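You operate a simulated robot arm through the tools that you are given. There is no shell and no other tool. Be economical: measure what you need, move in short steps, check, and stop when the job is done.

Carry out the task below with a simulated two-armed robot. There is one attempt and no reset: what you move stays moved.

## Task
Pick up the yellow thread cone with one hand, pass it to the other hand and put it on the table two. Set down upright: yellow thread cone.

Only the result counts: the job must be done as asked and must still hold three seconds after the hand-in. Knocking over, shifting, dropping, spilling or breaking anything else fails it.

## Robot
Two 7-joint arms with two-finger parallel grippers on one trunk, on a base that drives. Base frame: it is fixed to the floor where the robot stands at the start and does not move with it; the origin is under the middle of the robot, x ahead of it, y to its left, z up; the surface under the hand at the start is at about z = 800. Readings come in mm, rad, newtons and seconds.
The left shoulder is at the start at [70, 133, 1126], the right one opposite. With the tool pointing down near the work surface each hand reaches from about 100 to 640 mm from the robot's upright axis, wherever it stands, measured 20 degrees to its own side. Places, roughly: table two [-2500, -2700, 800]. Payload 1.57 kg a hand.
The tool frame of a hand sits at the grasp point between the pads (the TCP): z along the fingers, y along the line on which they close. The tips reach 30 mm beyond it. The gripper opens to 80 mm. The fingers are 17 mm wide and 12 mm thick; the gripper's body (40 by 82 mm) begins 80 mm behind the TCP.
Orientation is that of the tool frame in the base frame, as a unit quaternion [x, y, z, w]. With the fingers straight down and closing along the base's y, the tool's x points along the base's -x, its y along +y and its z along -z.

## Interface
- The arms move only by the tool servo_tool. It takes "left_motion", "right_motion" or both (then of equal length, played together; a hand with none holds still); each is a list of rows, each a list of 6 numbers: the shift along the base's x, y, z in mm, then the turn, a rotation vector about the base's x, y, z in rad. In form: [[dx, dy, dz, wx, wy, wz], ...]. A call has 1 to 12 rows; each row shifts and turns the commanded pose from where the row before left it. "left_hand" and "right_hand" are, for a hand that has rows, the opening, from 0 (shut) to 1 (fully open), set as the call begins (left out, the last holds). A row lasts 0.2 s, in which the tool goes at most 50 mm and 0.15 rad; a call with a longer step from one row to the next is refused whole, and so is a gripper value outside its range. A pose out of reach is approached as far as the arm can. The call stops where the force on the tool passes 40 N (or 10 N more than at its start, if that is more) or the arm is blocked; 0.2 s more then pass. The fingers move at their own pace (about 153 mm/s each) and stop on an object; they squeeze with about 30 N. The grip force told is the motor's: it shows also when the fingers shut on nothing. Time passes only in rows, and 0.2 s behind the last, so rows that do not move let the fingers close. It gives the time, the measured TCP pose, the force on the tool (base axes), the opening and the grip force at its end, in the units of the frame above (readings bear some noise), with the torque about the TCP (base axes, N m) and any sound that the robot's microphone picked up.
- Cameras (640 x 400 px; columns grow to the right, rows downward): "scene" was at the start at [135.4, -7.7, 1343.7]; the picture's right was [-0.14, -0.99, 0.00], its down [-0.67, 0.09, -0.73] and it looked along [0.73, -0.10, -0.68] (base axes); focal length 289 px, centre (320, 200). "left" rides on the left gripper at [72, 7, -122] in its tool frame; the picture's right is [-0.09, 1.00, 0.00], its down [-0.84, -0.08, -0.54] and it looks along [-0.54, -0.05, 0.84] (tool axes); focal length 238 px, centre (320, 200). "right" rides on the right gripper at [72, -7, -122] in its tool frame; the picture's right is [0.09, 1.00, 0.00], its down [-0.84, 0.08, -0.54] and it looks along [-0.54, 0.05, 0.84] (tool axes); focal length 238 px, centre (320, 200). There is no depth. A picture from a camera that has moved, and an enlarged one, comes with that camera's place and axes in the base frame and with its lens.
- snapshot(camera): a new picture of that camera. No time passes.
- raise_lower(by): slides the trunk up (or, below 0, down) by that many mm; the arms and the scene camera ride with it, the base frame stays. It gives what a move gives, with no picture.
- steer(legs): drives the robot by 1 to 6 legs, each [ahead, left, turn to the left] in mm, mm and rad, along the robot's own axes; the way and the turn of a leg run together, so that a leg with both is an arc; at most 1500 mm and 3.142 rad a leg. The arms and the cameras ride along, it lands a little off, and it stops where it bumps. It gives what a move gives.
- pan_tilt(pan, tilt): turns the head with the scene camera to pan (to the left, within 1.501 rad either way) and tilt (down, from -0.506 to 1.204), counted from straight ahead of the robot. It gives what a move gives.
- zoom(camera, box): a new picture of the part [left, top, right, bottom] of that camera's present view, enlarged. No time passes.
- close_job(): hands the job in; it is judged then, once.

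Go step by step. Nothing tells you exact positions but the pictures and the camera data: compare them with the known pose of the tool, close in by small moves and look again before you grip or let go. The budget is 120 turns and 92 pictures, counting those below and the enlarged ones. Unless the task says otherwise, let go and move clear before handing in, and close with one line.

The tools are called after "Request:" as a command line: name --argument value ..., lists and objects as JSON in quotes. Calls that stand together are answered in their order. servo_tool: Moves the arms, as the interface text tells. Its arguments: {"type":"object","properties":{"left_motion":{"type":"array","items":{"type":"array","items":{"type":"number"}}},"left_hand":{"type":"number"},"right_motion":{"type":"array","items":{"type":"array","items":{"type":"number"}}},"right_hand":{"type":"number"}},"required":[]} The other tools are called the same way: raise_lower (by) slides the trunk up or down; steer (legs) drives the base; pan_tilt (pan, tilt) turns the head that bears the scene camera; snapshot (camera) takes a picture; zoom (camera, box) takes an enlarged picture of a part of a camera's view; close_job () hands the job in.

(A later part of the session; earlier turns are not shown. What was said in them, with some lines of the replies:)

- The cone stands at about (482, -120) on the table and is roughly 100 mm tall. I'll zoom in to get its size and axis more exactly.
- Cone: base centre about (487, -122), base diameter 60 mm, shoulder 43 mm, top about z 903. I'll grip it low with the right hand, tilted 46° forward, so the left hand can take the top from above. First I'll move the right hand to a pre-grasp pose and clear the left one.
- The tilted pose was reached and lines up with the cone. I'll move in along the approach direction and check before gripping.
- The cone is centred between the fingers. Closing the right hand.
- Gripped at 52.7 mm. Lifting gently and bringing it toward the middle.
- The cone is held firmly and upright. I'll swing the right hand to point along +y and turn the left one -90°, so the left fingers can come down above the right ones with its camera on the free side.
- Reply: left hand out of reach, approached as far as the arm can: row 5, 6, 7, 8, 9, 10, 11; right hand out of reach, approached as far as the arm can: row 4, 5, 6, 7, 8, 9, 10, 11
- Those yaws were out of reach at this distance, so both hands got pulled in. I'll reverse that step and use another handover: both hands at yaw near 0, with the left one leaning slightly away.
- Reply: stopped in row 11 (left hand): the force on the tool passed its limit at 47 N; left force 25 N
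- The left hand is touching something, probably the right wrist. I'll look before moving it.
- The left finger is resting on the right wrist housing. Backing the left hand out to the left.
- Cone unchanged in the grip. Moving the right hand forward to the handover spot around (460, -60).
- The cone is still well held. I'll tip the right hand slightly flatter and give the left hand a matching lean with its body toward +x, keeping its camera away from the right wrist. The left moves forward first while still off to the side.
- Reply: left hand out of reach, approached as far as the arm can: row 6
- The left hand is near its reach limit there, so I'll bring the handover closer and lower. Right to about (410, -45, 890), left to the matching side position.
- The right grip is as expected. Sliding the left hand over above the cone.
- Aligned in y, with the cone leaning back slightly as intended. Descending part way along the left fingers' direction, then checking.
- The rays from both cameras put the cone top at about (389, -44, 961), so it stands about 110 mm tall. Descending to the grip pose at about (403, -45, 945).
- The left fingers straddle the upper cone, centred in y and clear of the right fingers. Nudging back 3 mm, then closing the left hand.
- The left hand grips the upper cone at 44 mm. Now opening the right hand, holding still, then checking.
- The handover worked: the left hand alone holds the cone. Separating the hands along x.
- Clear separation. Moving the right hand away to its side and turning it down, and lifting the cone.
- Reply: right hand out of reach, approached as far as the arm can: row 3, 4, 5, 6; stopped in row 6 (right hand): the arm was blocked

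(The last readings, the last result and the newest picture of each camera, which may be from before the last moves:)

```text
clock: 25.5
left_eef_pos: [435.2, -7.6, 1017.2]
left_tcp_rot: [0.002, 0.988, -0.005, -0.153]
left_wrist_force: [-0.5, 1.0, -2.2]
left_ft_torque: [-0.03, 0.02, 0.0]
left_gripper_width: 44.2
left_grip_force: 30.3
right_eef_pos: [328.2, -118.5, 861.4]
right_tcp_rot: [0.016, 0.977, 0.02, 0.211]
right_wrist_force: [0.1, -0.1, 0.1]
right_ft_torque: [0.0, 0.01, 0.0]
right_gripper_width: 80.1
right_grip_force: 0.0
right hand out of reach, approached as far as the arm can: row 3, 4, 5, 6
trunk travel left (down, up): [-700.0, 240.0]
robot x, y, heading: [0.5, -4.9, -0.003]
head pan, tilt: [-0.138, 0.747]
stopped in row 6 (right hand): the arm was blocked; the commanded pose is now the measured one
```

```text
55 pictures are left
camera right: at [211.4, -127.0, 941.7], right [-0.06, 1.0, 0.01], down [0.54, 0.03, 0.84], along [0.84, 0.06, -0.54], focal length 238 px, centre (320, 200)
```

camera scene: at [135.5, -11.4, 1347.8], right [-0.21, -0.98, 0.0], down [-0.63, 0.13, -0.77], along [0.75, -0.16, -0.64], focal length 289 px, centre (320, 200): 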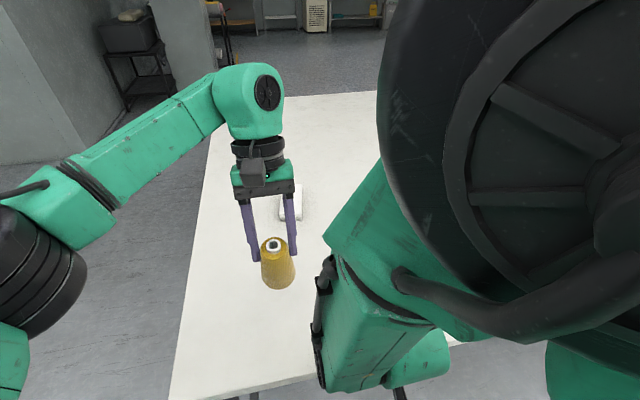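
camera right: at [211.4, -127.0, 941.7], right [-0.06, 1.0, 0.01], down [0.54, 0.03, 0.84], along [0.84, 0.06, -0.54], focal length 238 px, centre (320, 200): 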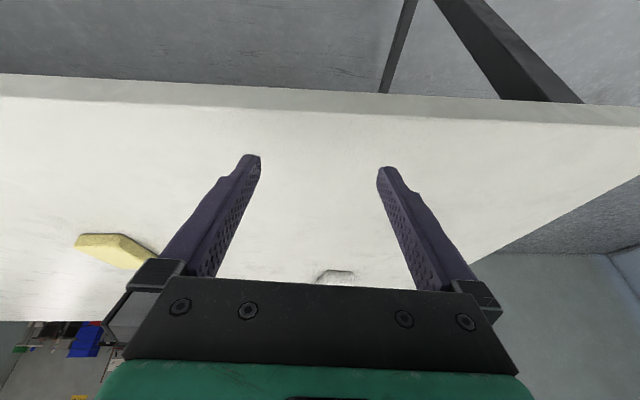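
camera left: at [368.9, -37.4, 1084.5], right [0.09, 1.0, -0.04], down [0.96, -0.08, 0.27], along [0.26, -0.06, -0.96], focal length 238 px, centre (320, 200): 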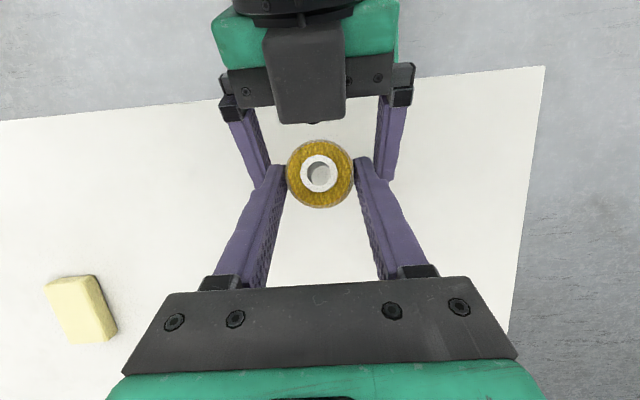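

The right elbow folded up against the head. The cone is still safe in the left hand, so I'll extend the right hand forward and outward to unfold it.

Request:
servo_tool --right_motion '[[12, -4, 4, 0, 0, 0], [15, -8, 6, 0, 0, 0], [15, -15, 8, 0, 0, 0], [15, -20, 8, 0, 0, 0], [12, -25, 8, 0, 0, 0], [8, -25, 8, 0, 0, 0], [5, -25, 8, 0, 0, 0]]'

Request:
snapshot --camera "scene"

```text
clock: 26.5
left_eef_pos: [435.8, -8.3, 1018.8]
left_tcp_rot: [0.001, 0.988, -0.004, -0.153]
left_wrist_force: [0.4, 1.1, -2.4]
left_ft_torque: [0.03, -0.02, 0.0]
left_gripper_width: 44.5
left_grip_force: 30.0
right_eef_pos: [317.7, -110.9, 853.8]
right_tcp_rot: [0.03, 0.989, 0.041, 0.14]
right_wrist_force: [0.5, -0.2, 0.2]
right_ft_torque: [0.01, -0.01, -0.01]
right_gripper_width: 80.0
right_grip_force: 0.1
right hand out of reach, approached as far as the arm can: row 1, 2, 3, 4
trunk travel left (down, up): [-700.0, 240.0]
robot x, y, heading: [-3.0, 0.3, -0.0]
head pan, tilt: [-0.138, 0.747]
stopped in row 4 (right hand): the arm was blocked; the commanded pose is now the measured one
```

```text
54 pictures are left
camera scene: at [136.7, -15.0, 1348.8], right [-0.22, -0.98, 0.0], down [-0.62, 0.14, -0.77], along [0.75, -0.17, -0.64], focal length 289 px, centre (320, 200)
```

scene: 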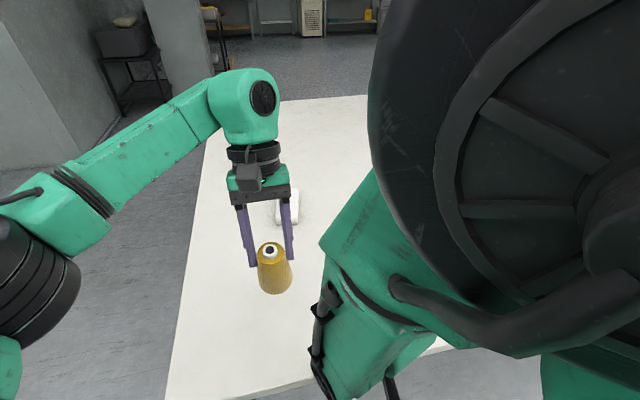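

Still folding the wrong way. I'll reverse the right hand toward its last good pose (pitched forward) and move the cone further left out of its way.

Request:
servo_tool --right_motion '[[6, 9, 8, -0.005, -0.12, 0], [6, 9, 8, -0.005, -0.12, 0], [6, 9, 8, -0.005, -0.12, 0.01], [6, 9, 6, -0.005, -0.12, 0.01], [6, 9, 3, -0.005, -0.12, 0.01], [5, 9, 3, -0.005, -0.12, 0.01]]' --left_motion '[[-5, 25, 3, 0, 0, 0], [-5, 25, 3, 0, 0, 0], [-5, 25, 3, 0, 0, 0], [-5, 25, 3, 0, 0, 0], [-5, 25, 3, 0, 0, 0], [-5, 25, 3, 0, 0, 0]]'

Request:
snapshot --camera "scene"

```text
clock: 27.9
left_eef_pos: [407.1, 143.4, 1035.8]
left_tcp_rot: [0.001, 0.988, -0.004, -0.153]
left_wrist_force: [0.3, -0.7, -1.7]
left_ft_torque: [-0.03, -0.05, 0.0]
left_gripper_width: 44.6
left_grip_force: 30.2
right_eef_pos: [365.4, -54.5, 906.2]
right_tcp_rot: [0.035, 0.872, 0.058, 0.485]
right_wrist_force: [0.3, -0.8, -0.4]
right_ft_torque: [0.01, -0.03, -0.03]
right_gripper_width: 79.9
right_grip_force: 0.0
trunk travel left (down, up): [-700.0, 240.0]
robot x, y, heading: [-0.9, 0.2, 0.003]
head pan, tilt: [-0.138, 0.747]
```

```text
53 pictures are left
camera scene: at [136.5, -6.9, 1343.7], right [-0.14, -0.99, 0.0], down [-0.67, 0.09, -0.73], along [0.73, -0.1, -0.68], focal length 289 px, centre (320, 200)
```

scene: 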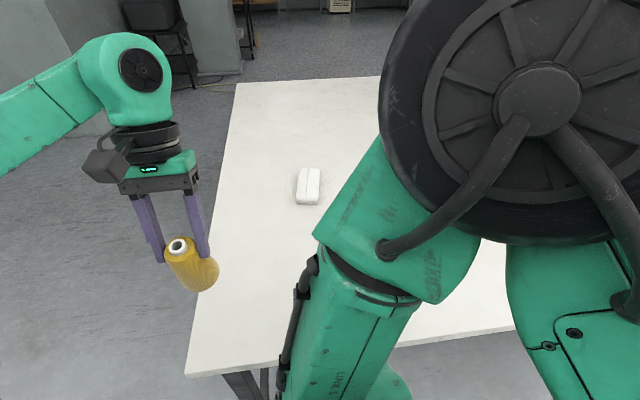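

The head is free again. Extending the right arm forward to unfold the elbow, turning it back toward its original yaw.

Request:
servo_tool --right_motion '[[15, 0, 5, 0, 0, 0], [18, -4, 5, 0, 0, 0], [18, -6, 5, 0, 0, 0.05], [18, -8, 5, 0, 0, 0.06], [18, -10, 5, 0, 0, 0.06], [15, -12, 5, 0, 0, 0.06], [10, -15, 5, 0, 0, 0.06], [5, -15, 5, 0, 0, 0.06]]'

Request:
snapshot --camera "scene"

```text
clock: 29.7
left_eef_pos: [405.3, 140.1, 1036.9]
left_tcp_rot: [0.001, 0.988, -0.003, -0.152]
left_wrist_force: [-0.4, -0.6, -0.7]
left_ft_torque: [0.0, 0.01, -0.01]
left_gripper_width: 44.3
left_grip_force: 30.3
right_eef_pos: [471.0, -128.4, 930.1]
right_tcp_rot: [-0.16, 0.862, 0.122, 0.465]
right_wrist_force: [-0.2, -0.4, -0.2]
right_ft_torque: [-0.02, 0.0, 0.02]
right_gripper_width: 79.9
right_grip_force: 0.1
trunk travel left (down, up): [-700.0, 240.0]
robot x, y, heading: [1.3, 2.6, 0.0]
head pan, tilt: [-0.138, 0.747]
```

```text
52 pictures are left
camera scene: at [135.4, -10.6, 1343.7], right [-0.14, -0.99, 0.0], down [-0.67, 0.1, -0.73], along [0.73, -0.1, -0.68], focal length 289 px, centre (320, 200)
```

scene: 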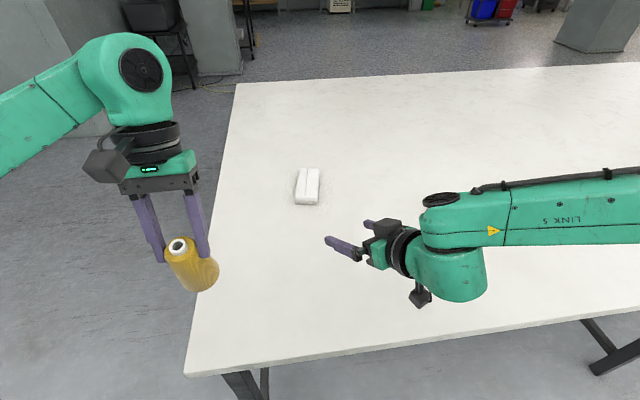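

Good configuration again. Returning the right hand to roughly its starting pose, at the right and pointing down.

Request:
servo_tool --right_motion '[[-5, -20, 12, 0, 0, -0.08], [-5, -20, 12, 0, 0, -0.08], [-5, -20, 12, 0, 0, -0.08], [-5, -20, 12, 0, 0, -0.08], [-3, -10, 6, 0, 0.125, 0], [-3, -10, 6, 0, 0.125, 0], [-3, -8, 6, 0, 0.125, 0], [-3, -8, 5, 0, 0.125, 0], [-3, -8, 5, 0, 0.125, 0], [-3, -5, 5, 0, 0.125, 0], [-3, -5, 0, 0, 0.125, 0], [-3, -5, 0, 0, 0.125, 0]]'

Request:
snapshot --camera "scene"

Request:
snapshot --camera "left"

```text
clock: 32.3
left_eef_pos: [406.6, 141.1, 1035.3]
left_tcp_rot: [0.001, 0.988, -0.003, -0.153]
left_wrist_force: [0.2, -0.3, -1.1]
left_ft_torque: [0.0, 0.04, 0.01]
left_gripper_width: 44.6
left_grip_force: 30.0
right_eef_pos: [427.5, -266.6, 1011.8]
right_tcp_rot: [0.002, 0.999, 0.049, -0.001]
right_wrist_force: [0.8, 0.0, 0.3]
right_ft_torque: [0.03, 0.0, 0.0]
right_gripper_width: 79.9
right_grip_force: 0.1
trunk travel left (down, up): [-700.0, 240.0]
robot x, y, heading: [0.4, -2.2, 0.003]
head pan, tilt: [-0.138, 0.747]
```

```text
51 pictures are left
camera scene: at [136.7, -7.9, 1343.6], right [-0.14, -0.99, 0.0], down [-0.67, 0.09, -0.73], along [0.73, -0.1, -0.68], focal length 289 px, centre (320, 200)
```

scene: 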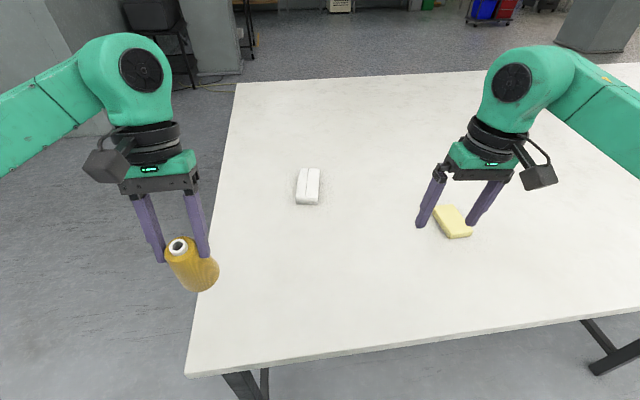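

```text
50 pictures are left
camera left: at [374.6, 149.8, 1174.0], right [0.09, 1.0, -0.04], down [0.96, -0.08, 0.26], along [0.26, -0.06, -0.96], focal length 238 px, centre (320, 200)
```

left: 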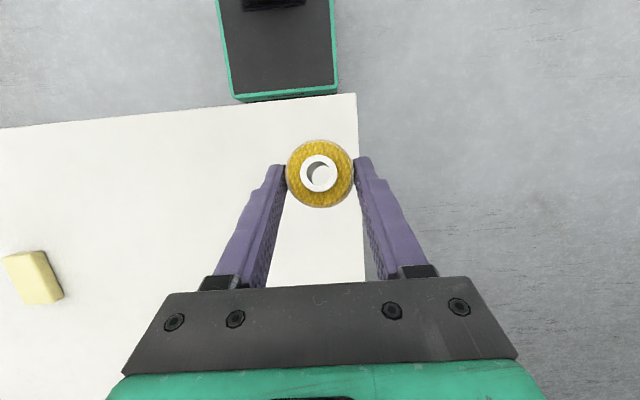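

The cone is stable in the left hand and the right one is clear. Before driving, I'll look to the right for table two and any obstacles.

Request:
pan_tilt --pan -1.5 --tilt 0.3

Request:
snapshot --camera "scene"

```text
clock: 33.8
left_eef_pos: [405.6, 141.6, 1037.2]
left_tcp_rot: [0.001, 0.988, -0.004, -0.154]
left_wrist_force: [0.2, -0.1, -1.4]
left_ft_torque: [0.0, 0.02, -0.02]
left_gripper_width: 44.5
left_grip_force: 30.1
right_eef_pos: [427.2, -266.8, 1011.6]
right_tcp_rot: [0.003, 0.999, 0.049, 0.0]
right_wrist_force: [-0.4, 0.2, 0.4]
right_ft_torque: [-0.03, -0.02, 0.0]
right_gripper_width: 79.9
right_grip_force: 0.1
trunk travel left (down, up): [-700.0, 240.0]
robot x, y, heading: [-2.0, -2.2, -0.0]
head pan, tilt: [-1.499, 0.3]
```

```text
49 pictures are left
camera scene: at [60.3, -89.6, 1383.9], right [-1.0, -0.07, 0.0], down [-0.02, 0.3, -0.96], along [0.07, -0.95, -0.3], focal length 289 px, centre (320, 200)
```

scene: 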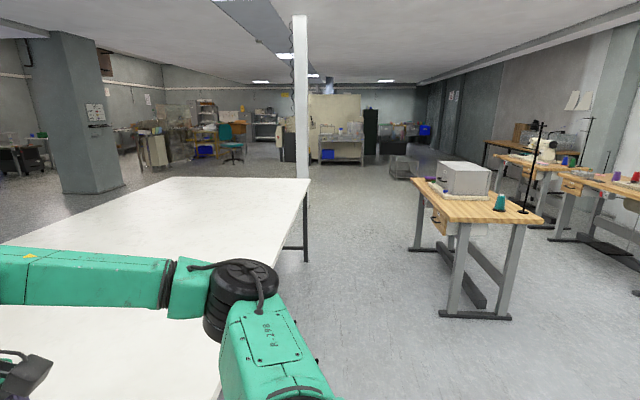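

Table two should be the wooden sewing tables at the far right. I'll back off the first table a little to clear the base and then look behind with the head turned.

Request:
steer --legs '[[-250, 0, 0]]'

Request:
steer --legs '[[0, 0, -0.8]]'

Request:
snapshot --camera "scene"

```text
clock: 35.6
left_eef_pos: [155.9, 142.4, 1035.2]
left_tcp_rot: [0.001, 0.988, -0.004, -0.153]
left_wrist_force: [-0.2, -0.2, -1.6]
left_ft_torque: [-0.04, -0.05, 0.01]
left_gripper_width: 44.4
left_grip_force: 29.8
right_eef_pos: [177.0, -265.8, 1010.7]
right_tcp_rot: [0.003, 0.999, 0.05, 0.0]
right_wrist_force: [0.2, -0.1, -0.2]
right_ft_torque: [-0.01, -0.05, 0.05]
right_gripper_width: 79.9
right_grip_force: 0.0
trunk travel left (down, up): [-700.0, 240.0]
robot x, y, heading: [-247.1, -1.4, -0.006]
head pan, tilt: [-1.499, 0.3]
```

```text
clock: 38.1
left_eef_pos: [130.8, -196.9, 1036.4]
left_tcp_rot: [0.391, 0.907, 0.057, -0.142]
left_wrist_force: [0.0, 0.3, -2.5]
left_ft_torque: [-0.01, 0.01, 0.05]
left_gripper_width: 44.3
left_grip_force: 29.9
right_eef_pos: [-150.0, -493.7, 1012.1]
right_tcp_rot: [0.397, 0.917, 0.045, 0.02]
right_wrist_force: [0.2, 0.4, -0.3]
right_ft_torque: [0.01, -0.01, -0.04]
right_gripper_width: 79.8
right_grip_force: 0.1
trunk travel left (down, up): [-700.0, 240.0]
robot x, y, heading: [-252.9, -4.7, -0.815]
head pan, tilt: [-1.499, 0.3]
```

```text
48 pictures are left
camera scene: at [-276.4, -101.8, 1383.9], right [-0.74, 0.68, 0.0], down [0.2, 0.22, -0.96], along [-0.65, -0.7, -0.3], focal length 289 px, centre (320, 200)
```

scene: 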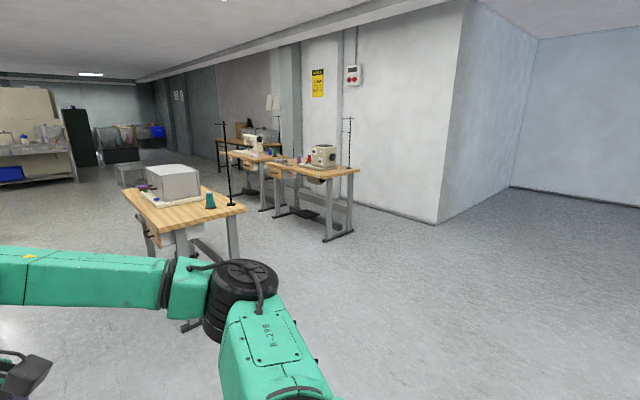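

The likely table two is the wooden one with the cream sewing machine, around (-2300, -2450). I'll turn toward the open floor beside it and look ahead.

Request:
steer --legs '[[0, 0, -1.597]]'

Request:
pan_tilt --pan 0.0 --tilt 0.3

Request:
snapshot --camera "scene"

```text
clock: 42.4
left_eef_pos: [-450.7, -380.7, 1036.3]
left_tcp_rot: [0.919, 0.362, 0.141, -0.06]
left_wrist_force: [0.3, 0.6, -2.0]
left_ft_torque: [0.03, 0.02, 0.01]
left_gripper_width: 44.4
left_grip_force: 29.8
right_eef_pos: [-744.7, -98.1, 1011.3]
right_tcp_rot: [0.93, 0.364, 0.019, 0.046]
right_wrist_force: [-0.1, 0.0, 0.3]
right_ft_torque: [0.01, -0.04, 0.01]
right_gripper_width: 80.1
right_grip_force: 0.0
trunk travel left (down, up): [-700.0, 240.0]
robot x, y, heading: [-252.0, 0.9, -2.388]
head pan, tilt: [-1.499, 0.3]
```

```text
clock: 44.0
left_eef_pos: [-450.6, -381.7, 1035.9]
left_tcp_rot: [0.92, 0.361, 0.141, -0.06]
left_wrist_force: [-0.8, 0.2, -0.9]
left_ft_torque: [0.02, -0.01, 0.03]
left_gripper_width: 44.6
left_grip_force: 29.7
right_eef_pos: [-745.1, -99.1, 1011.9]
right_tcp_rot: [0.93, 0.365, 0.019, 0.046]
right_wrist_force: [0.8, 0.3, -0.6]
right_ft_torque: [-0.04, 0.01, -0.01]
right_gripper_width: 79.9
right_grip_force: 0.0
trunk travel left (down, up): [-700.0, 240.0]
robot x, y, heading: [-254.6, -1.2, -2.387]
head pan, tilt: [0.0, 0.3]
```

```text
47 pictures are left
camera scene: at [-353.3, -94.6, 1383.8], right [-0.68, 0.73, 0.0], down [0.22, 0.2, -0.96], along [-0.7, -0.65, -0.3], focal length 289 px, centre (320, 200)
```

scene: 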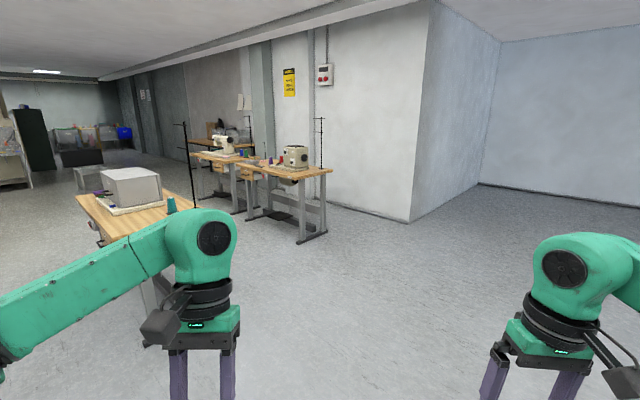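

The path ahead is clear; the table with the grey box stays about 650 mm to my left. Driving ahead, drifting slightly right.

Request:
steer --legs '[[1400, -100, 0]]'

Request:
pan_tilt --pan 0.5 --tilt 0.4

Request:
snapshot --camera "scene"

```text
clock: 50.9
left_eef_pos: [-1540.5, -1256.9, 1036.5]
left_tcp_rot: [0.92, 0.36, 0.141, -0.06]
left_wrist_force: [-0.5, -0.3, -1.1]
left_ft_torque: [-0.03, -0.01, 0.01]
left_gripper_width: 44.0
left_grip_force: 30.2
right_eef_pos: [-1832.7, -972.3, 1012.8]
right_tcp_rot: [0.93, 0.363, 0.019, 0.046]
right_wrist_force: [0.4, 0.1, 0.4]
right_ft_torque: [0.02, -0.01, -0.02]
right_gripper_width: 80.1
right_grip_force: 0.0
trunk travel left (down, up): [-700.0, 240.0]
robot x, y, heading: [-1337.8, -876.8, -2.393]
head pan, tilt: [0.0, 0.3]
```

```text
clock: 51.9
left_eef_pos: [-1541.4, -1257.4, 1035.4]
left_tcp_rot: [0.92, 0.36, 0.141, -0.06]
left_wrist_force: [-0.8, -0.1, -0.2]
left_ft_torque: [0.01, 0.02, -0.01]
left_gripper_width: 44.4
left_grip_force: 29.8
right_eef_pos: [-1834.7, -973.0, 1013.4]
right_tcp_rot: [0.931, 0.363, 0.019, 0.046]
right_wrist_force: [0.6, -1.2, -0.7]
right_ft_torque: [0.01, 0.01, -0.02]
right_gripper_width: 80.0
right_grip_force: 0.0
trunk travel left (down, up): [-700.0, 240.0]
robot x, y, heading: [-1338.8, -877.6, -2.393]
head pan, tilt: [0.499, 0.4]
```

```text
46 pictures are left
camera scene: at [-1403.5, -995.5, 1374.6], right [-0.95, 0.32, 0.0], down [0.12, 0.37, -0.92], along [-0.29, -0.87, -0.39], focal length 289 px, centre (320, 200)
```

scene: 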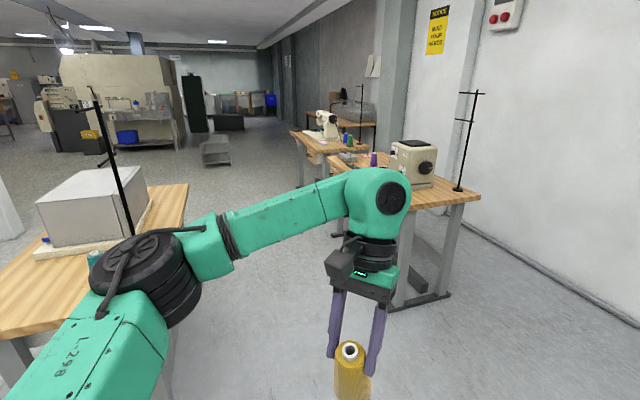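

Table two spans roughly x -2620 to -2195 and y -3040 to -2030, with the sewing machine on its wall side. I'll turn to face -x, move up the aisle, and look at its surface.

Request:
steer --legs '[[0, 0, -0.75], [250, 500, 0]]'

Request:
pan_tilt --pan 0.75 --tilt 0.5

Request:
snapshot --camera "scene"

```text
clock: 57.0
left_eef_pos: [-1996.4, -1515.3, 1034.9]
left_tcp_rot: [0.988, 0.001, 0.153, -0.005]
left_wrist_force: [-0.6, 0.9, -1.3]
left_ft_torque: [0.0, -0.01, -0.01]
left_gripper_width: 44.3
left_grip_force: 29.9
right_eef_pos: [-2017.6, -1107.2, 1010.9]
right_tcp_rot: [0.999, -0.002, 0.0, 0.05]
right_wrist_force: [-0.8, -0.5, 0.0]
right_ft_torque: [0.02, 0.01, 0.04]
right_gripper_width: 80.2
right_grip_force: 0.1
trunk travel left (down, up): [-700.0, 240.0]
robot x, y, heading: [-1586.8, -1371.6, -3.138]
head pan, tilt: [0.499, 0.4]
```

```text
clock: 57.8
left_eef_pos: [-1995.8, -1514.7, 1036.1]
left_tcp_rot: [0.988, 0.0, 0.154, -0.005]
left_wrist_force: [-0.1, 0.0, -1.8]
left_ft_torque: [-0.01, -0.03, 0.01]
left_gripper_width: 44.3
left_grip_force: 29.9
right_eef_pos: [-2017.6, -1106.6, 1011.6]
right_tcp_rot: [0.999, -0.002, 0.001, 0.049]
right_wrist_force: [0.3, 0.1, -0.1]
right_ft_torque: [0.02, 0.0, 0.0]
right_gripper_width: 79.7
right_grip_force: 0.1
trunk travel left (down, up): [-700.0, 240.0]
robot x, y, heading: [-1590.3, -1371.6, -3.147]
head pan, tilt: [0.75, 0.499]
```

```text
45 pictures are left
camera scene: at [-1704.5, -1431.0, 1365.5], right [-0.68, 0.73, 0.0], down [0.35, 0.33, -0.88], along [-0.64, -0.6, -0.48], focal length 289 px, centre (320, 200)
```

scene: 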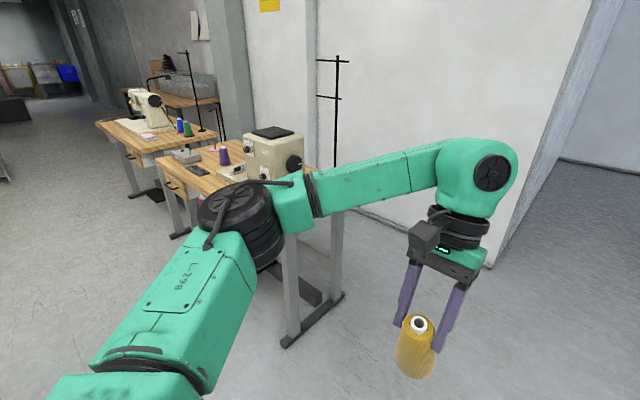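

The arm hides the near part of the table. Strafing further left along the aisle to see it from the front.

Request:
steer --legs '[[0, 800, 0]]'

Request:
pan_tilt --pan 0.0 --tilt 0.6

Request:
snapshot --camera "scene"

Request:
snapshot --camera "left"

```text
clock: 62.1
left_eef_pos: [-1996.2, -2323.3, 1036.6]
left_tcp_rot: [0.988, -0.002, 0.153, -0.004]
left_wrist_force: [0.1, 0.3, -2.0]
left_ft_torque: [0.0, 0.01, -0.02]
left_gripper_width: 44.4
left_grip_force: 29.9
right_eef_pos: [-2017.2, -1914.7, 1012.0]
right_tcp_rot: [0.999, -0.003, 0.001, 0.05]
right_wrist_force: [0.6, 0.7, -0.5]
right_ft_torque: [-0.01, 0.0, 0.01]
right_gripper_width: 80.2
right_grip_force: 0.0
trunk travel left (down, up): [-700.0, 240.0]
robot x, y, heading: [-1588.5, -2179.4, 3.139]
head pan, tilt: [0.75, 0.499]
```

```text
clock: 63.2
left_eef_pos: [-1996.7, -2322.8, 1036.7]
left_tcp_rot: [0.988, -0.001, 0.153, -0.004]
left_wrist_force: [-0.2, 0.3, -1.7]
left_ft_torque: [-0.03, -0.02, 0.01]
left_gripper_width: 44.2
left_grip_force: 29.8
right_eef_pos: [-2017.5, -1915.9, 1010.9]
right_tcp_rot: [0.999, -0.002, 0.0, 0.05]
right_wrist_force: [0.4, 0.7, -0.6]
right_ft_torque: [-0.02, 0.02, 0.03]
right_gripper_width: 79.9
right_grip_force: 0.0
trunk travel left (down, up): [-700.0, 240.0]
robot x, y, heading: [-1589.2, -2184.6, 3.14]
head pan, tilt: [0.0, 0.6]
```

```text
44 pictures are left
camera scene: at [-1726.1, -2177.3, 1356.4], right [0.0, 1.0, 0.0], down [0.57, 0.0, -0.82], along [-0.82, 0.0, -0.57], focal length 289 px, centre (320, 200)
```

scene: 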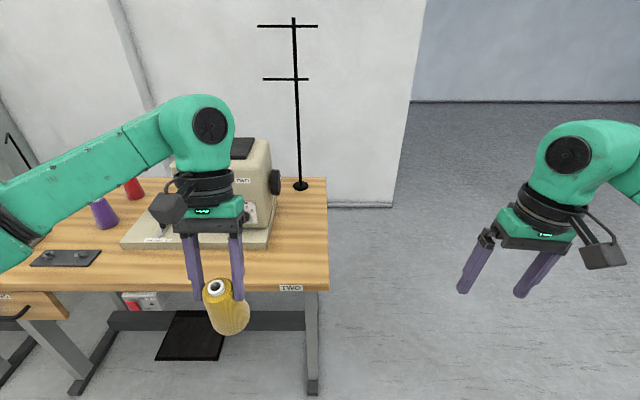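

```text
43 pictures are left
camera left: at [-1965.2, -2330.3, 1174.2], right [-0.09, -1.0, -0.04], down [-0.96, 0.08, 0.26], along [-0.26, 0.06, -0.96], focal length 238 px, centre (320, 200)
```

left: 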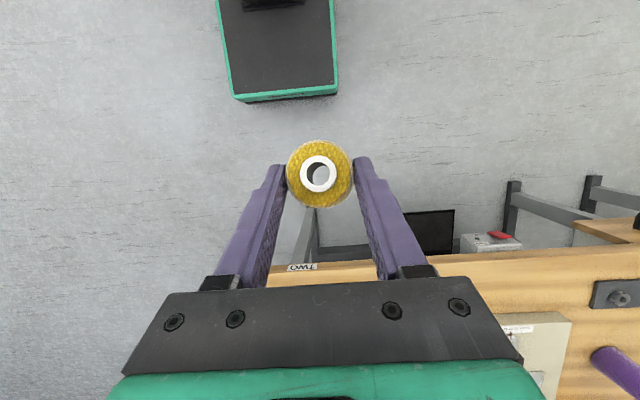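

The "TWO" label confirms the table. The free spot is the front-right corner, right of the machine plate, about (-2225, -2215). I'll raise the trunk so the elbow clears the machine and pitch the left hand to bring the cone upright.

Request:
raise_lower --by 150

Request:
servo_tool --left_motion '[[0, 0, 0, 0, -0.05, 0], [0, 0, 0, 0, -0.05, 0], [0, 0, 0, 0, -0.05, 0], [0, 0, 0, 0, -0.05, 0]]'

Request:
snapshot --camera "scene"

Request:
snapshot --camera "left"

```text
clock: 65.0
left_eef_pos: [-1996.5, -2323.2, 1185.4]
left_tcp_rot: [0.988, -0.002, 0.152, -0.004]
left_wrist_force: [0.0, 0.2, -2.1]
left_ft_torque: [0.02, -0.06, -0.03]
left_gripper_width: 44.0
left_grip_force: 30.0
right_eef_pos: [-2017.6, -1915.0, 1161.1]
right_tcp_rot: [0.999, -0.002, 0.0, 0.049]
right_wrist_force: [-0.3, 0.1, 0.7]
right_ft_torque: [-0.01, -0.01, 0.0]
right_gripper_width: 80.2
right_grip_force: 0.0
trunk travel left (down, up): [-850.0, 90.0]
robot x, y, heading: [-1588.4, -2181.2, 3.142]
head pan, tilt: [0.0, 0.6]
```

```text
clock: 66.0
left_eef_pos: [-1997.5, -2321.0, 1186.1]
left_tcp_rot: [0.968, 0.0, 0.25, -0.004]
left_wrist_force: [0.7, 0.0, -2.0]
left_ft_torque: [0.0, -0.02, -0.04]
left_gripper_width: 43.8
left_grip_force: 30.3
right_eef_pos: [-2017.5, -1915.3, 1162.1]
right_tcp_rot: [0.999, -0.003, 0.0, 0.049]
right_wrist_force: [0.4, 0.4, -0.5]
right_ft_torque: [0.01, -0.01, 0.03]
right_gripper_width: 79.9
right_grip_force: 0.1
trunk travel left (down, up): [-850.0, 90.0]
robot x, y, heading: [-1592.9, -2184.8, 3.14]
head pan, tilt: [0.0, 0.6]
```

```text
42 pictures are left
camera scene: at [-1726.4, -2176.9, 1506.3], right [0.0, 1.0, 0.0], down [0.57, 0.0, -0.82], along [-0.82, 0.0, -0.57], focal length 289 px, centre (320, 200)
```

scene: 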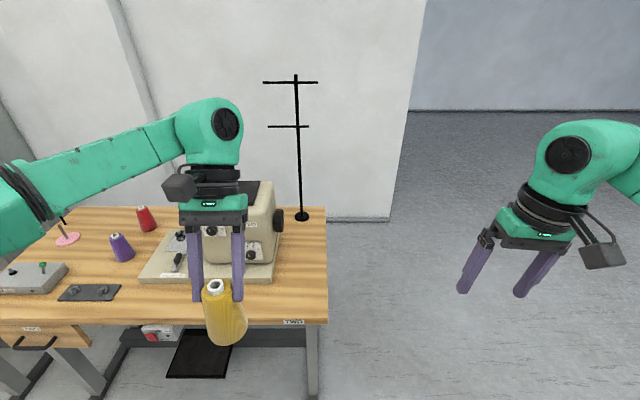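

```text
41 pictures are left
camera left: at [-1994.3, -2330.0, 1327.9], right [-0.08, -1.0, -0.05], down [-0.99, 0.08, 0.07], along [-0.06, 0.06, -1.0], focal length 238 px, centre (320, 200)
```

left: 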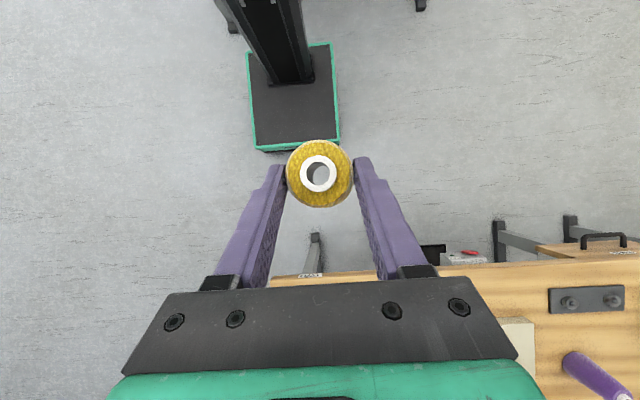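

The table surface is now well visible. I'll zoom in to measure how upright the cone is and where its base sits.

Request:
zoom --camera "scene" --box '[160, 260, 290, 360]'

Request:
zoom --camera "scene" --box '[130, 170, 340, 335]'

```text
4.00 times, centred on (225, 310) of scene
camera zoom: at [-1726.4, -2176.9, 1506.3], right [0.0, 1.0, 0.0], down [0.57, 0.0, -0.82], along [-0.82, 0.0, -0.57], focal length 1156 px, centre (700, -240)
```

zoom: 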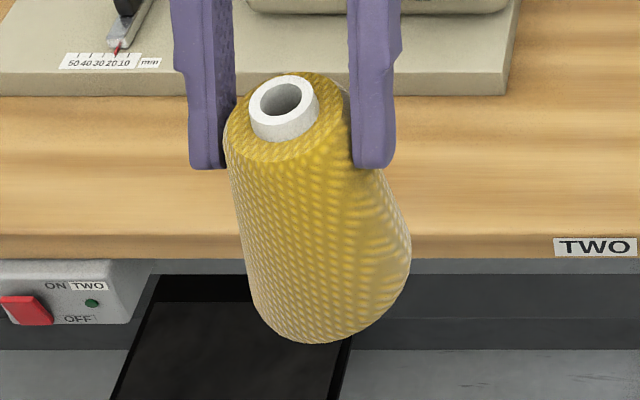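

```text
2.42 times, centred on (235, 252) of scene
camera zoom: at [-1726.4, -2176.9, 1506.3], right [0.0, 1.0, 0.0], down [0.57, 0.0, -0.82], along [-0.82, 0.0, -0.57], focal length 701 px, centre (526, 73)
```

zoom: 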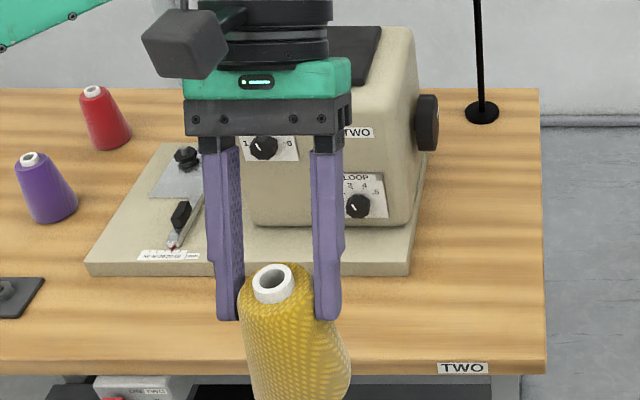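

The cone is nearly upright, apart from a small sideways lean of about 2° that I'll correct. Target base spot: (-2245, -2225), clear of the machine plate, edge and stand. Driving the robot up, with the hand still high.

Request:
steer --legs '[[0, -96, 0], [220, 0, 0]]'

Request:
snapshot --camera "scene"

Request:
snapshot --camera "left"

```text
clock: 68.4
left_eef_pos: [-2210.6, -2231.3, 1187.6]
left_tcp_rot: [0.968, 0.001, 0.25, -0.005]
left_wrist_force: [-0.4, 0.4, -1.9]
left_ft_torque: [-0.02, 0.02, -0.04]
left_gripper_width: 44.1
left_grip_force: 30.1
right_eef_pos: [-2231.7, -1823.0, 1163.5]
right_tcp_rot: [0.999, -0.002, -0.001, 0.05]
right_wrist_force: [0.6, -0.1, 0.1]
right_ft_torque: [0.06, 0.04, 0.01]
right_gripper_width: 80.1
right_grip_force: 0.1
trunk travel left (down, up): [-850.0, 90.0]
robot x, y, heading: [-1806.7, -2088.2, -3.14]
head pan, tilt: [0.0, 0.6]
```

```text
38 pictures are left
camera scene: at [-1938.8, -2084.1, 1506.8], right [0.0, 1.0, 0.0], down [0.56, 0.0, -0.83], along [-0.83, 0.0, -0.56], focal length 289 px, centre (320, 200)
```

scene: 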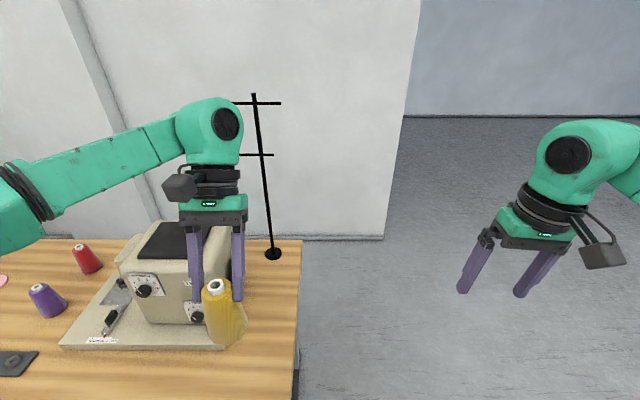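

```text
37 pictures are left
camera left: at [-2206.7, -2237.7, 1329.1], right [-0.08, -1.0, -0.05], down [-0.99, 0.07, 0.07], along [-0.07, 0.06, -1.0], focal length 238 px, centre (320, 200)
```

left: 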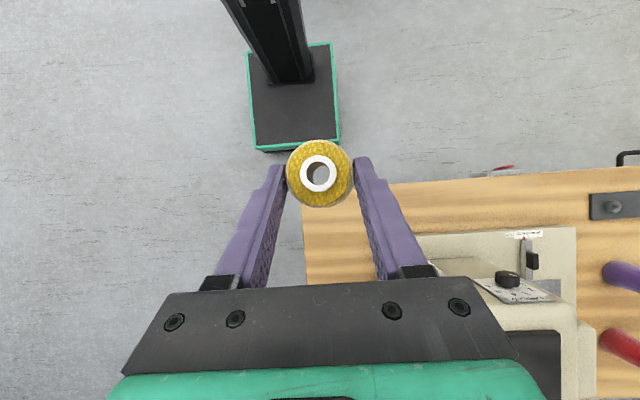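

Comparing both cameras, table two's surface is actually near z ≈ 750, and its front edge is near x ≈ -2232. So I'll aim for a base centre of about (-2287, -2228). Driving 60 mm closer, then lowering.

Request:
steer --legs '[[60, 0, 0]]'

Request:
servo_tool --left_motion '[[-5, 0, -20, 0.01, 0, 0], [-5, 0, -25, 0.01, 0, 0], [-5, 0, -25, 0.01, 0, 0], [-5, 0, -25, 0, 0, 0], [-3, 0, -25, 0, 0, 0], [0, 0, -25, 0, 0, 0], [0, 0, -25, 0, 0, 0], [0, 0, -25, 0, 0, 0], [0, 0, -20, 0, 0, 0]]'

Request:
snapshot --camera "scene"

Request:
snapshot --camera "left"

```text
clock: 69.3
left_eef_pos: [-2265.5, -2229.2, 1189.7]
left_tcp_rot: [0.969, 0.0, 0.247, -0.004]
left_wrist_force: [0.6, -0.3, -1.8]
left_ft_torque: [-0.01, 0.07, -0.01]
left_gripper_width: 43.9
left_grip_force: 30.0
right_eef_pos: [-2286.8, -1821.8, 1164.8]
right_tcp_rot: [0.999, -0.002, -0.003, 0.051]
right_wrist_force: [1.1, -0.5, 0.2]
right_ft_torque: [-0.01, 0.04, -0.02]
right_gripper_width: 80.0
right_grip_force: 0.1
trunk travel left (down, up): [-850.0, 90.0]
robot x, y, heading: [-1871.4, -2089.7, -3.141]
head pan, tilt: [0.0, 0.6]
```

```text
clock: 71.3
left_eef_pos: [-2296.1, -2231.4, 971.7]
left_tcp_rot: [0.968, -0.004, 0.25, -0.019]
left_wrist_force: [0.4, 0.0, -1.4]
left_ft_torque: [0.01, 0.03, -0.04]
left_gripper_width: 44.0
left_grip_force: 29.9
right_eef_pos: [-2294.4, -1822.8, 1162.1]
right_tcp_rot: [0.999, -0.002, 0.0, 0.05]
right_wrist_force: [0.6, -0.1, -0.7]
right_ft_torque: [-0.05, -0.02, -0.02]
right_gripper_width: 79.7
right_grip_force: 0.1
trunk travel left (down, up): [-850.0, 90.0]
robot x, y, heading: [-1870.7, -2085.3, -3.142]
head pan, tilt: [0.0, 0.6]
```

```text
36 pictures are left
camera scene: at [-2003.4, -2083.4, 1506.3], right [0.0, 1.0, 0.0], down [0.57, 0.0, -0.82], along [-0.82, 0.0, -0.57], focal length 289 px, centre (320, 200)
```

scene: 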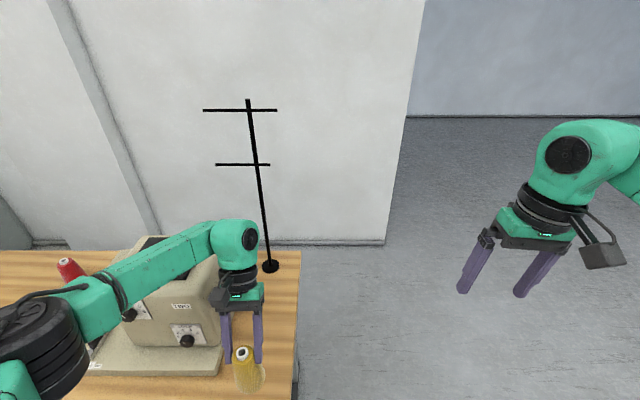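

```text
35 pictures are left
camera left: at [-2292.8, -2242.8, 1112.7], right [-0.08, -0.99, -0.08], down [-0.99, 0.07, 0.07], along [-0.06, 0.09, -0.99], focal length 238 px, centre (320, 200)
```

left: 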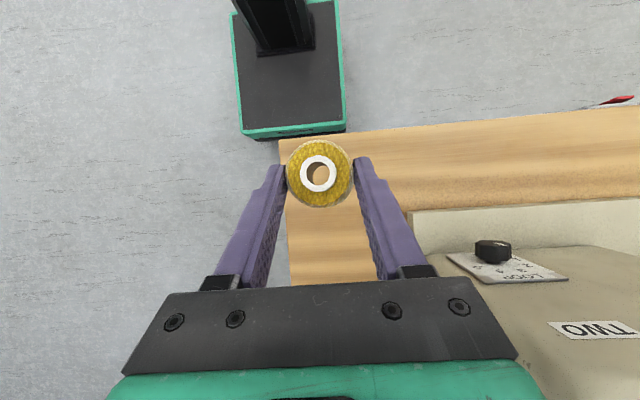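

Position over the spot looks right: 70 mm from the table's end, about 60 mm from the front edge, and clear of the machine. Lowering another 70 mm and checking arm clearance.

Request:
servo_tool --left_motion '[[0, 0, -18, 0, 0, 0], [0, 0, -18, 0, 0, 0], [0, 0, -18, 0, 0, 0], [0, 0, -16, 0, 0, 0]]'

Request:
pan_tilt --pan 0.2 --tilt 0.85

Request:
snapshot --camera "scene"

```text
clock: 72.3
left_eef_pos: [-2296.3, -2228.9, 901.8]
left_tcp_rot: [0.968, -0.004, 0.251, -0.019]
left_wrist_force: [0.0, -0.7, -0.3]
left_ft_torque: [-0.01, -0.03, 0.01]
left_gripper_width: 43.9
left_grip_force: 29.5
right_eef_pos: [-2294.9, -1821.6, 1162.5]
right_tcp_rot: [0.999, -0.002, 0.001, 0.05]
right_wrist_force: [-0.7, 0.9, -0.4]
right_ft_torque: [0.0, 0.01, 0.01]
right_gripper_width: 80.0
right_grip_force: 0.1
trunk travel left (down, up): [-850.0, 90.0]
robot x, y, heading: [-1869.0, -2087.9, -3.14]
head pan, tilt: [0.0, 0.6]
```

```text
clock: 73.1
left_eef_pos: [-2295.0, -2229.5, 903.2]
left_tcp_rot: [0.968, -0.004, 0.25, -0.019]
left_wrist_force: [0.5, -0.1, -1.8]
left_ft_torque: [-0.01, -0.02, -0.01]
left_gripper_width: 43.9
left_grip_force: 30.7
right_eef_pos: [-2295.5, -1821.4, 1161.3]
right_tcp_rot: [0.999, -0.002, 0.001, 0.049]
right_wrist_force: [0.1, 0.4, 0.9]
right_ft_torque: [0.0, 0.02, 0.01]
right_gripper_width: 80.0
right_grip_force: 0.1
trunk travel left (down, up): [-850.0, 90.0]
robot x, y, heading: [-1868.4, -2088.4, -3.14]
head pan, tilt: [0.201, 0.85]
```

```text
34 pictures are left
camera scene: at [-1991.2, -2098.9, 1485.5], right [-0.2, 0.98, 0.0], down [0.74, 0.15, -0.66], along [-0.65, -0.13, -0.75], focal length 289 px, centre (320, 200)
```

scene: 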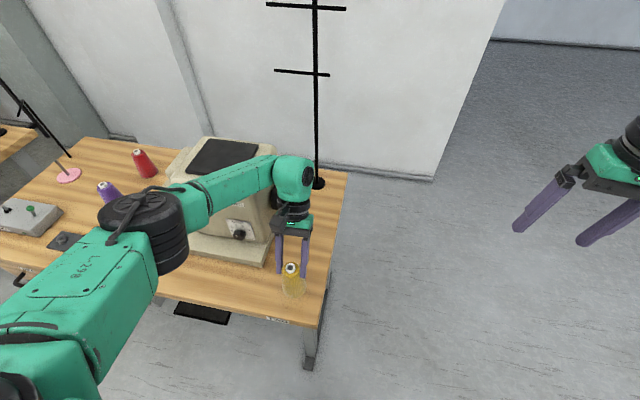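

Clearances look fine. Zooming in on the cone for height above the surface and uprightness.

Request:
zoom --camera "scene" --box '[240, 220, 350, 330]'

```text
3.64 times, centred on (295, 275) of scene
camera zoom: at [-1991.2, -2098.9, 1485.5], right [-0.2, 0.98, 0.0], down [0.74, 0.15, -0.66], along [-0.65, -0.13, -0.75], focal length 1051 px, centre (411, -73)
```

zoom: 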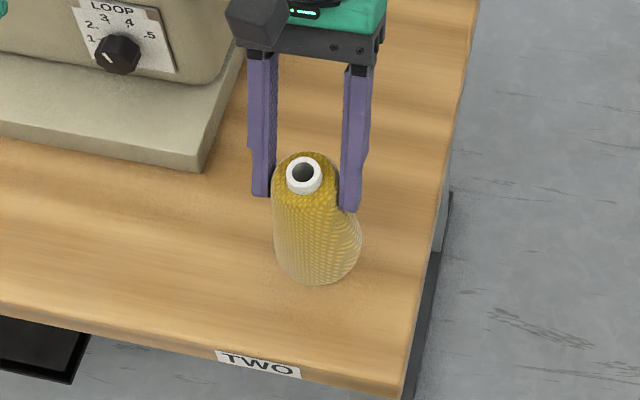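

Cone is upright with good margins. Lowering to just above the expected contact height.

Request:
servo_tool --left_motion '[[0, 0, -10, 0, 0, 0], [0, 0, -10, 0, 0, 0], [0, 0, -8, 0, 0, 0], [0, 0, -6, 0, 0, 0]]'

Request:
zoom --camera "scene" --box '[240, 220, 350, 330]'

```text
clock: 74.1
left_eef_pos: [-2295.5, -2229.3, 867.3]
left_tcp_rot: [0.968, -0.004, 0.251, -0.019]
left_wrist_force: [0.4, 0.8, -1.2]
left_ft_torque: [0.02, 0.03, -0.02]
left_gripper_width: 44.1
left_grip_force: 29.8
right_eef_pos: [-2293.8, -1821.9, 1162.4]
right_tcp_rot: [0.999, -0.001, 0.001, 0.05]
right_wrist_force: [-0.2, -0.4, 0.0]
right_ft_torque: [-0.01, 0.02, 0.03]
right_gripper_width: 79.9
right_grip_force: 0.0
trunk travel left (down, up): [-850.0, 90.0]
robot x, y, heading: [-1863.6, -2086.2, -3.138]
head pan, tilt: [0.201, 0.85]
```

```text
3.64 times, centred on (295, 275) of scene
camera zoom: at [-1991.3, -2098.8, 1485.5], right [-0.2, 0.98, 0.0], down [0.74, 0.15, -0.66], along [-0.65, -0.13, -0.75], focal length 1051 px, centre (411, -73)
```

zoom: 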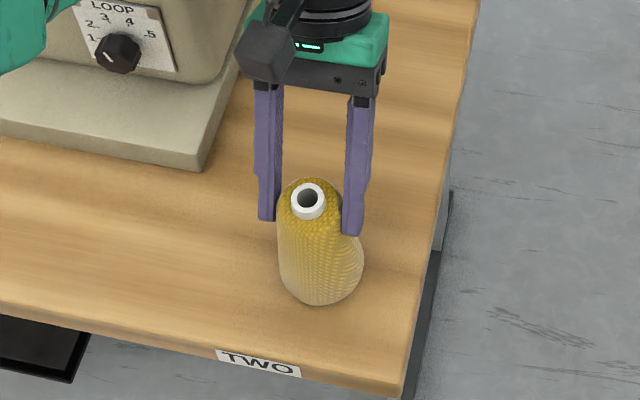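

Continuing in small steps, watching the force for contact.

Request:
servo_tool --left_motion '[[0, 0, -3, 0, 0, 0], [0, 0, -3, 0, 0, 0], [0, 0, -3, 0, 0, 0]]'

Request:
servo_tool --left_motion '[[0, 0, -2, 0, 0, 0], [0, 0, -2, 0, 0, 0]]'

```text
clock: 74.9
left_eef_pos: [-2296.2, -2227.7, 861.7]
left_tcp_rot: [0.968, -0.003, 0.248, -0.02]
left_wrist_force: [-3.8, -3.9, 21.6]
left_ft_torque: [-0.93, 0.15, -0.18]
left_gripper_width: 44.1
left_grip_force: 29.8
right_eef_pos: [-2292.7, -1820.6, 1164.3]
right_tcp_rot: [0.999, -0.001, -0.001, 0.05]
right_wrist_force: [0.6, -0.7, 0.2]
right_ft_torque: [-0.04, -0.01, 0.01]
right_gripper_width: 79.9
right_grip_force: 0.0
trunk travel left (down, up): [-850.0, 90.0]
robot x, y, heading: [-1869.0, -2088.6, -3.135]
head pan, tilt: [0.201, 0.85]
```

```text
clock: 75.5
left_eef_pos: [-2296.5, -2227.9, 861.7]
left_tcp_rot: [0.968, -0.005, 0.25, -0.022]
left_wrist_force: [5.7, 1.7, 18.2]
left_ft_torque: [-0.34, -0.62, 0.15]
left_gripper_width: 44.3
left_grip_force: 29.9
right_eef_pos: [-2291.3, -1821.9, 1163.6]
right_tcp_rot: [0.999, -0.002, 0.0, 0.05]
right_wrist_force: [-0.5, 0.1, -0.1]
right_ft_torque: [0.04, -0.02, -0.05]
right_gripper_width: 79.9
right_grip_force: 0.1
trunk travel left (down, up): [-850.0, 90.0]
robot x, y, heading: [-1867.6, -2089.7, -3.14]
head pan, tilt: [0.201, 0.85]
stopped in row 2 (left hand): the force on the tool passed its limit at 43 N (the readings are from after the stop); the commanded pose is now the measured one
```

Contact with the table at TCP z ≈ 862. Checking the stance before release.

Request:
zoom --camera "scene" --box '[240, 220, 350, 330]'

Request:
snapshot --camera "left"

```text
3.64 times, centred on (295, 275) of scene
camera zoom: at [-1988.1, -2098.4, 1485.6], right [-0.2, 0.98, 0.0], down [0.73, 0.15, -0.66], along [-0.65, -0.13, -0.75], focal length 1051 px, centre (411, -73)
```

zoom: 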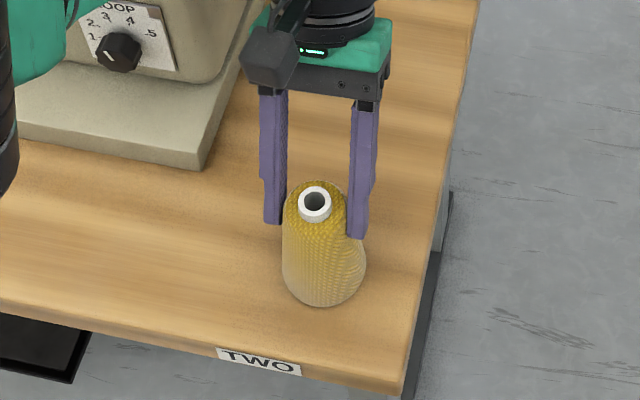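

```text
30 pictures are left
camera left: at [-2292.8, -2239.7, 1001.4], right [-0.08, -0.99, -0.09], down [-0.99, 0.07, 0.07], along [-0.07, 0.1, -0.99], focal length 238 px, centre (320, 200)
```

left: 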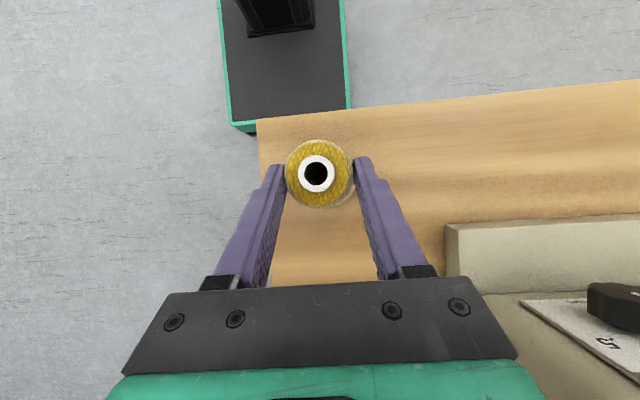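

The cone stands upright on the surface. Opening the left hand.

Request:
servo_tool --left_motion '[[0, 0, 0, 0, 0, 0], [0, 0, 0, 0, 0, 0], [0, 0, 0, 0, 0, 0]]' --left_hand 1

Request:
snapshot --camera "left"

Request:
zoom --camera "scene" --box '[240, 220, 350, 330]'

```text
clock: 76.3
left_eef_pos: [-2297.7, -2228.6, 857.3]
left_tcp_rot: [0.968, -0.004, 0.248, -0.021]
left_wrist_force: [-0.3, -0.4, -0.3]
left_ft_torque: [-0.01, -0.02, -0.01]
left_gripper_width: 80.0
left_grip_force: 0.1
right_eef_pos: [-2294.7, -1822.0, 1162.1]
right_tcp_rot: [0.999, -0.002, 0.001, 0.049]
right_wrist_force: [0.3, 0.0, 0.0]
right_ft_torque: [0.02, -0.05, 0.01]
right_gripper_width: 80.2
right_grip_force: 0.1
trunk travel left (down, up): [-850.0, 90.0]
robot x, y, heading: [-1866.9, -2089.1, -3.134]
head pan, tilt: [0.201, 0.85]
```

```text
29 pictures are left
camera left: at [-2294.5, -2240.5, 999.1], right [-0.08, -0.99, -0.09], down [-0.99, 0.07, 0.07], along [-0.07, 0.09, -0.99], focal length 238 px, centre (320, 200)
```

left: 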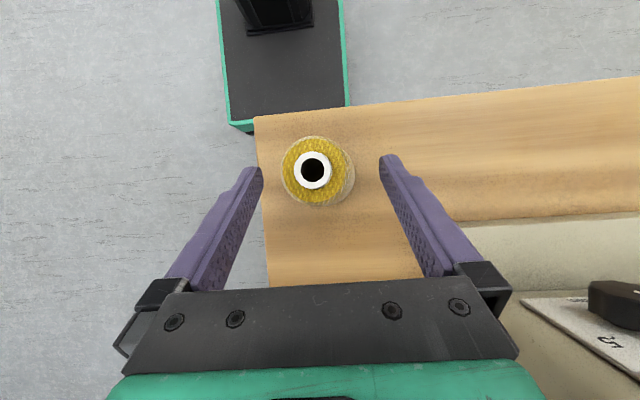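

```text
3.64 times, centred on (295, 275) of scene
camera zoom: at [-1991.2, -2099.0, 1485.4], right [-0.2, 0.98, 0.0], down [0.74, 0.15, -0.66], along [-0.65, -0.13, -0.75], focal length 1051 px, centre (411, -73)
```

zoom: 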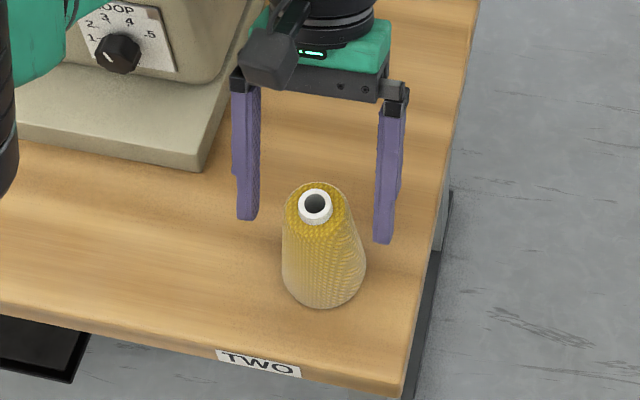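

The cone stands free and upright. Withdrawing the left hand straight up.

Request:
servo_tool --left_motion '[[-2, 0, 8, 0, 0, 0], [-4, 0, 14, 0, 0, 0], [-5, 0, 20, 0, 0, 0], [0, 0, 25, 0, 0, 0], [0, 0, 25, 0, 0, 0], [0, 0, 25, 0, 0, 0], [0, 0, 25, 0, 0, 0], [0, 0, 25, 0, 0, 0]]'

Request:
snapshot --camera "scene"

Request:
snapshot --camera "left"

```text
clock: 78.1
left_eef_pos: [-2307.9, -2229.3, 1026.8]
left_tcp_rot: [0.968, -0.004, 0.249, -0.021]
left_wrist_force: [0.1, 0.3, -0.4]
left_ft_torque: [0.0, -0.03, 0.03]
left_gripper_width: 80.0
left_grip_force: 0.0
right_eef_pos: [-2295.4, -1821.8, 1162.9]
right_tcp_rot: [0.999, -0.002, 0.001, 0.049]
right_wrist_force: [-0.3, 0.1, -0.7]
right_ft_torque: [0.01, 0.0, 0.0]
right_gripper_width: 79.9
right_grip_force: 0.1
trunk travel left (down, up): [-850.0, 90.0]
robot x, y, heading: [-1867.0, -2088.2, -3.141]
head pan, tilt: [0.201, 0.85]
```

```text
27 pictures are left
camera scene: at [-1990.6, -2098.8, 1485.5], right [-0.2, 0.98, 0.0], down [0.74, 0.15, -0.66], along [-0.65, -0.13, -0.75], focal length 289 px, centre (320, 200)
```

scene: 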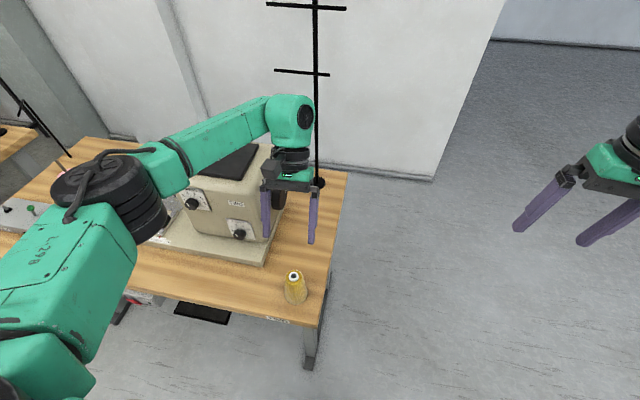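

```text
26 pictures are left
camera left: at [-2304.8, -2241.6, 1167.0], right [-0.08, -0.99, -0.09], down [-0.99, 0.07, 0.07], along [-0.07, 0.09, -0.99], focal length 238 px, centre (320, 200)
```

left: 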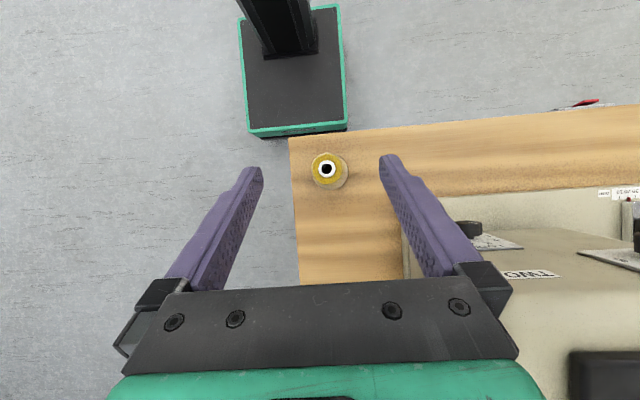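

The cone stands upright on table two, both hands are clear, and nothing else appears to have moved. Handing in.

Request:
close_job

```text
The job is handed in.
```

The right hand picked up the yellow thread cone and passed it to the left, which set it down upright on table two's front-right corner. It was standing clear of both hands at hand-in.
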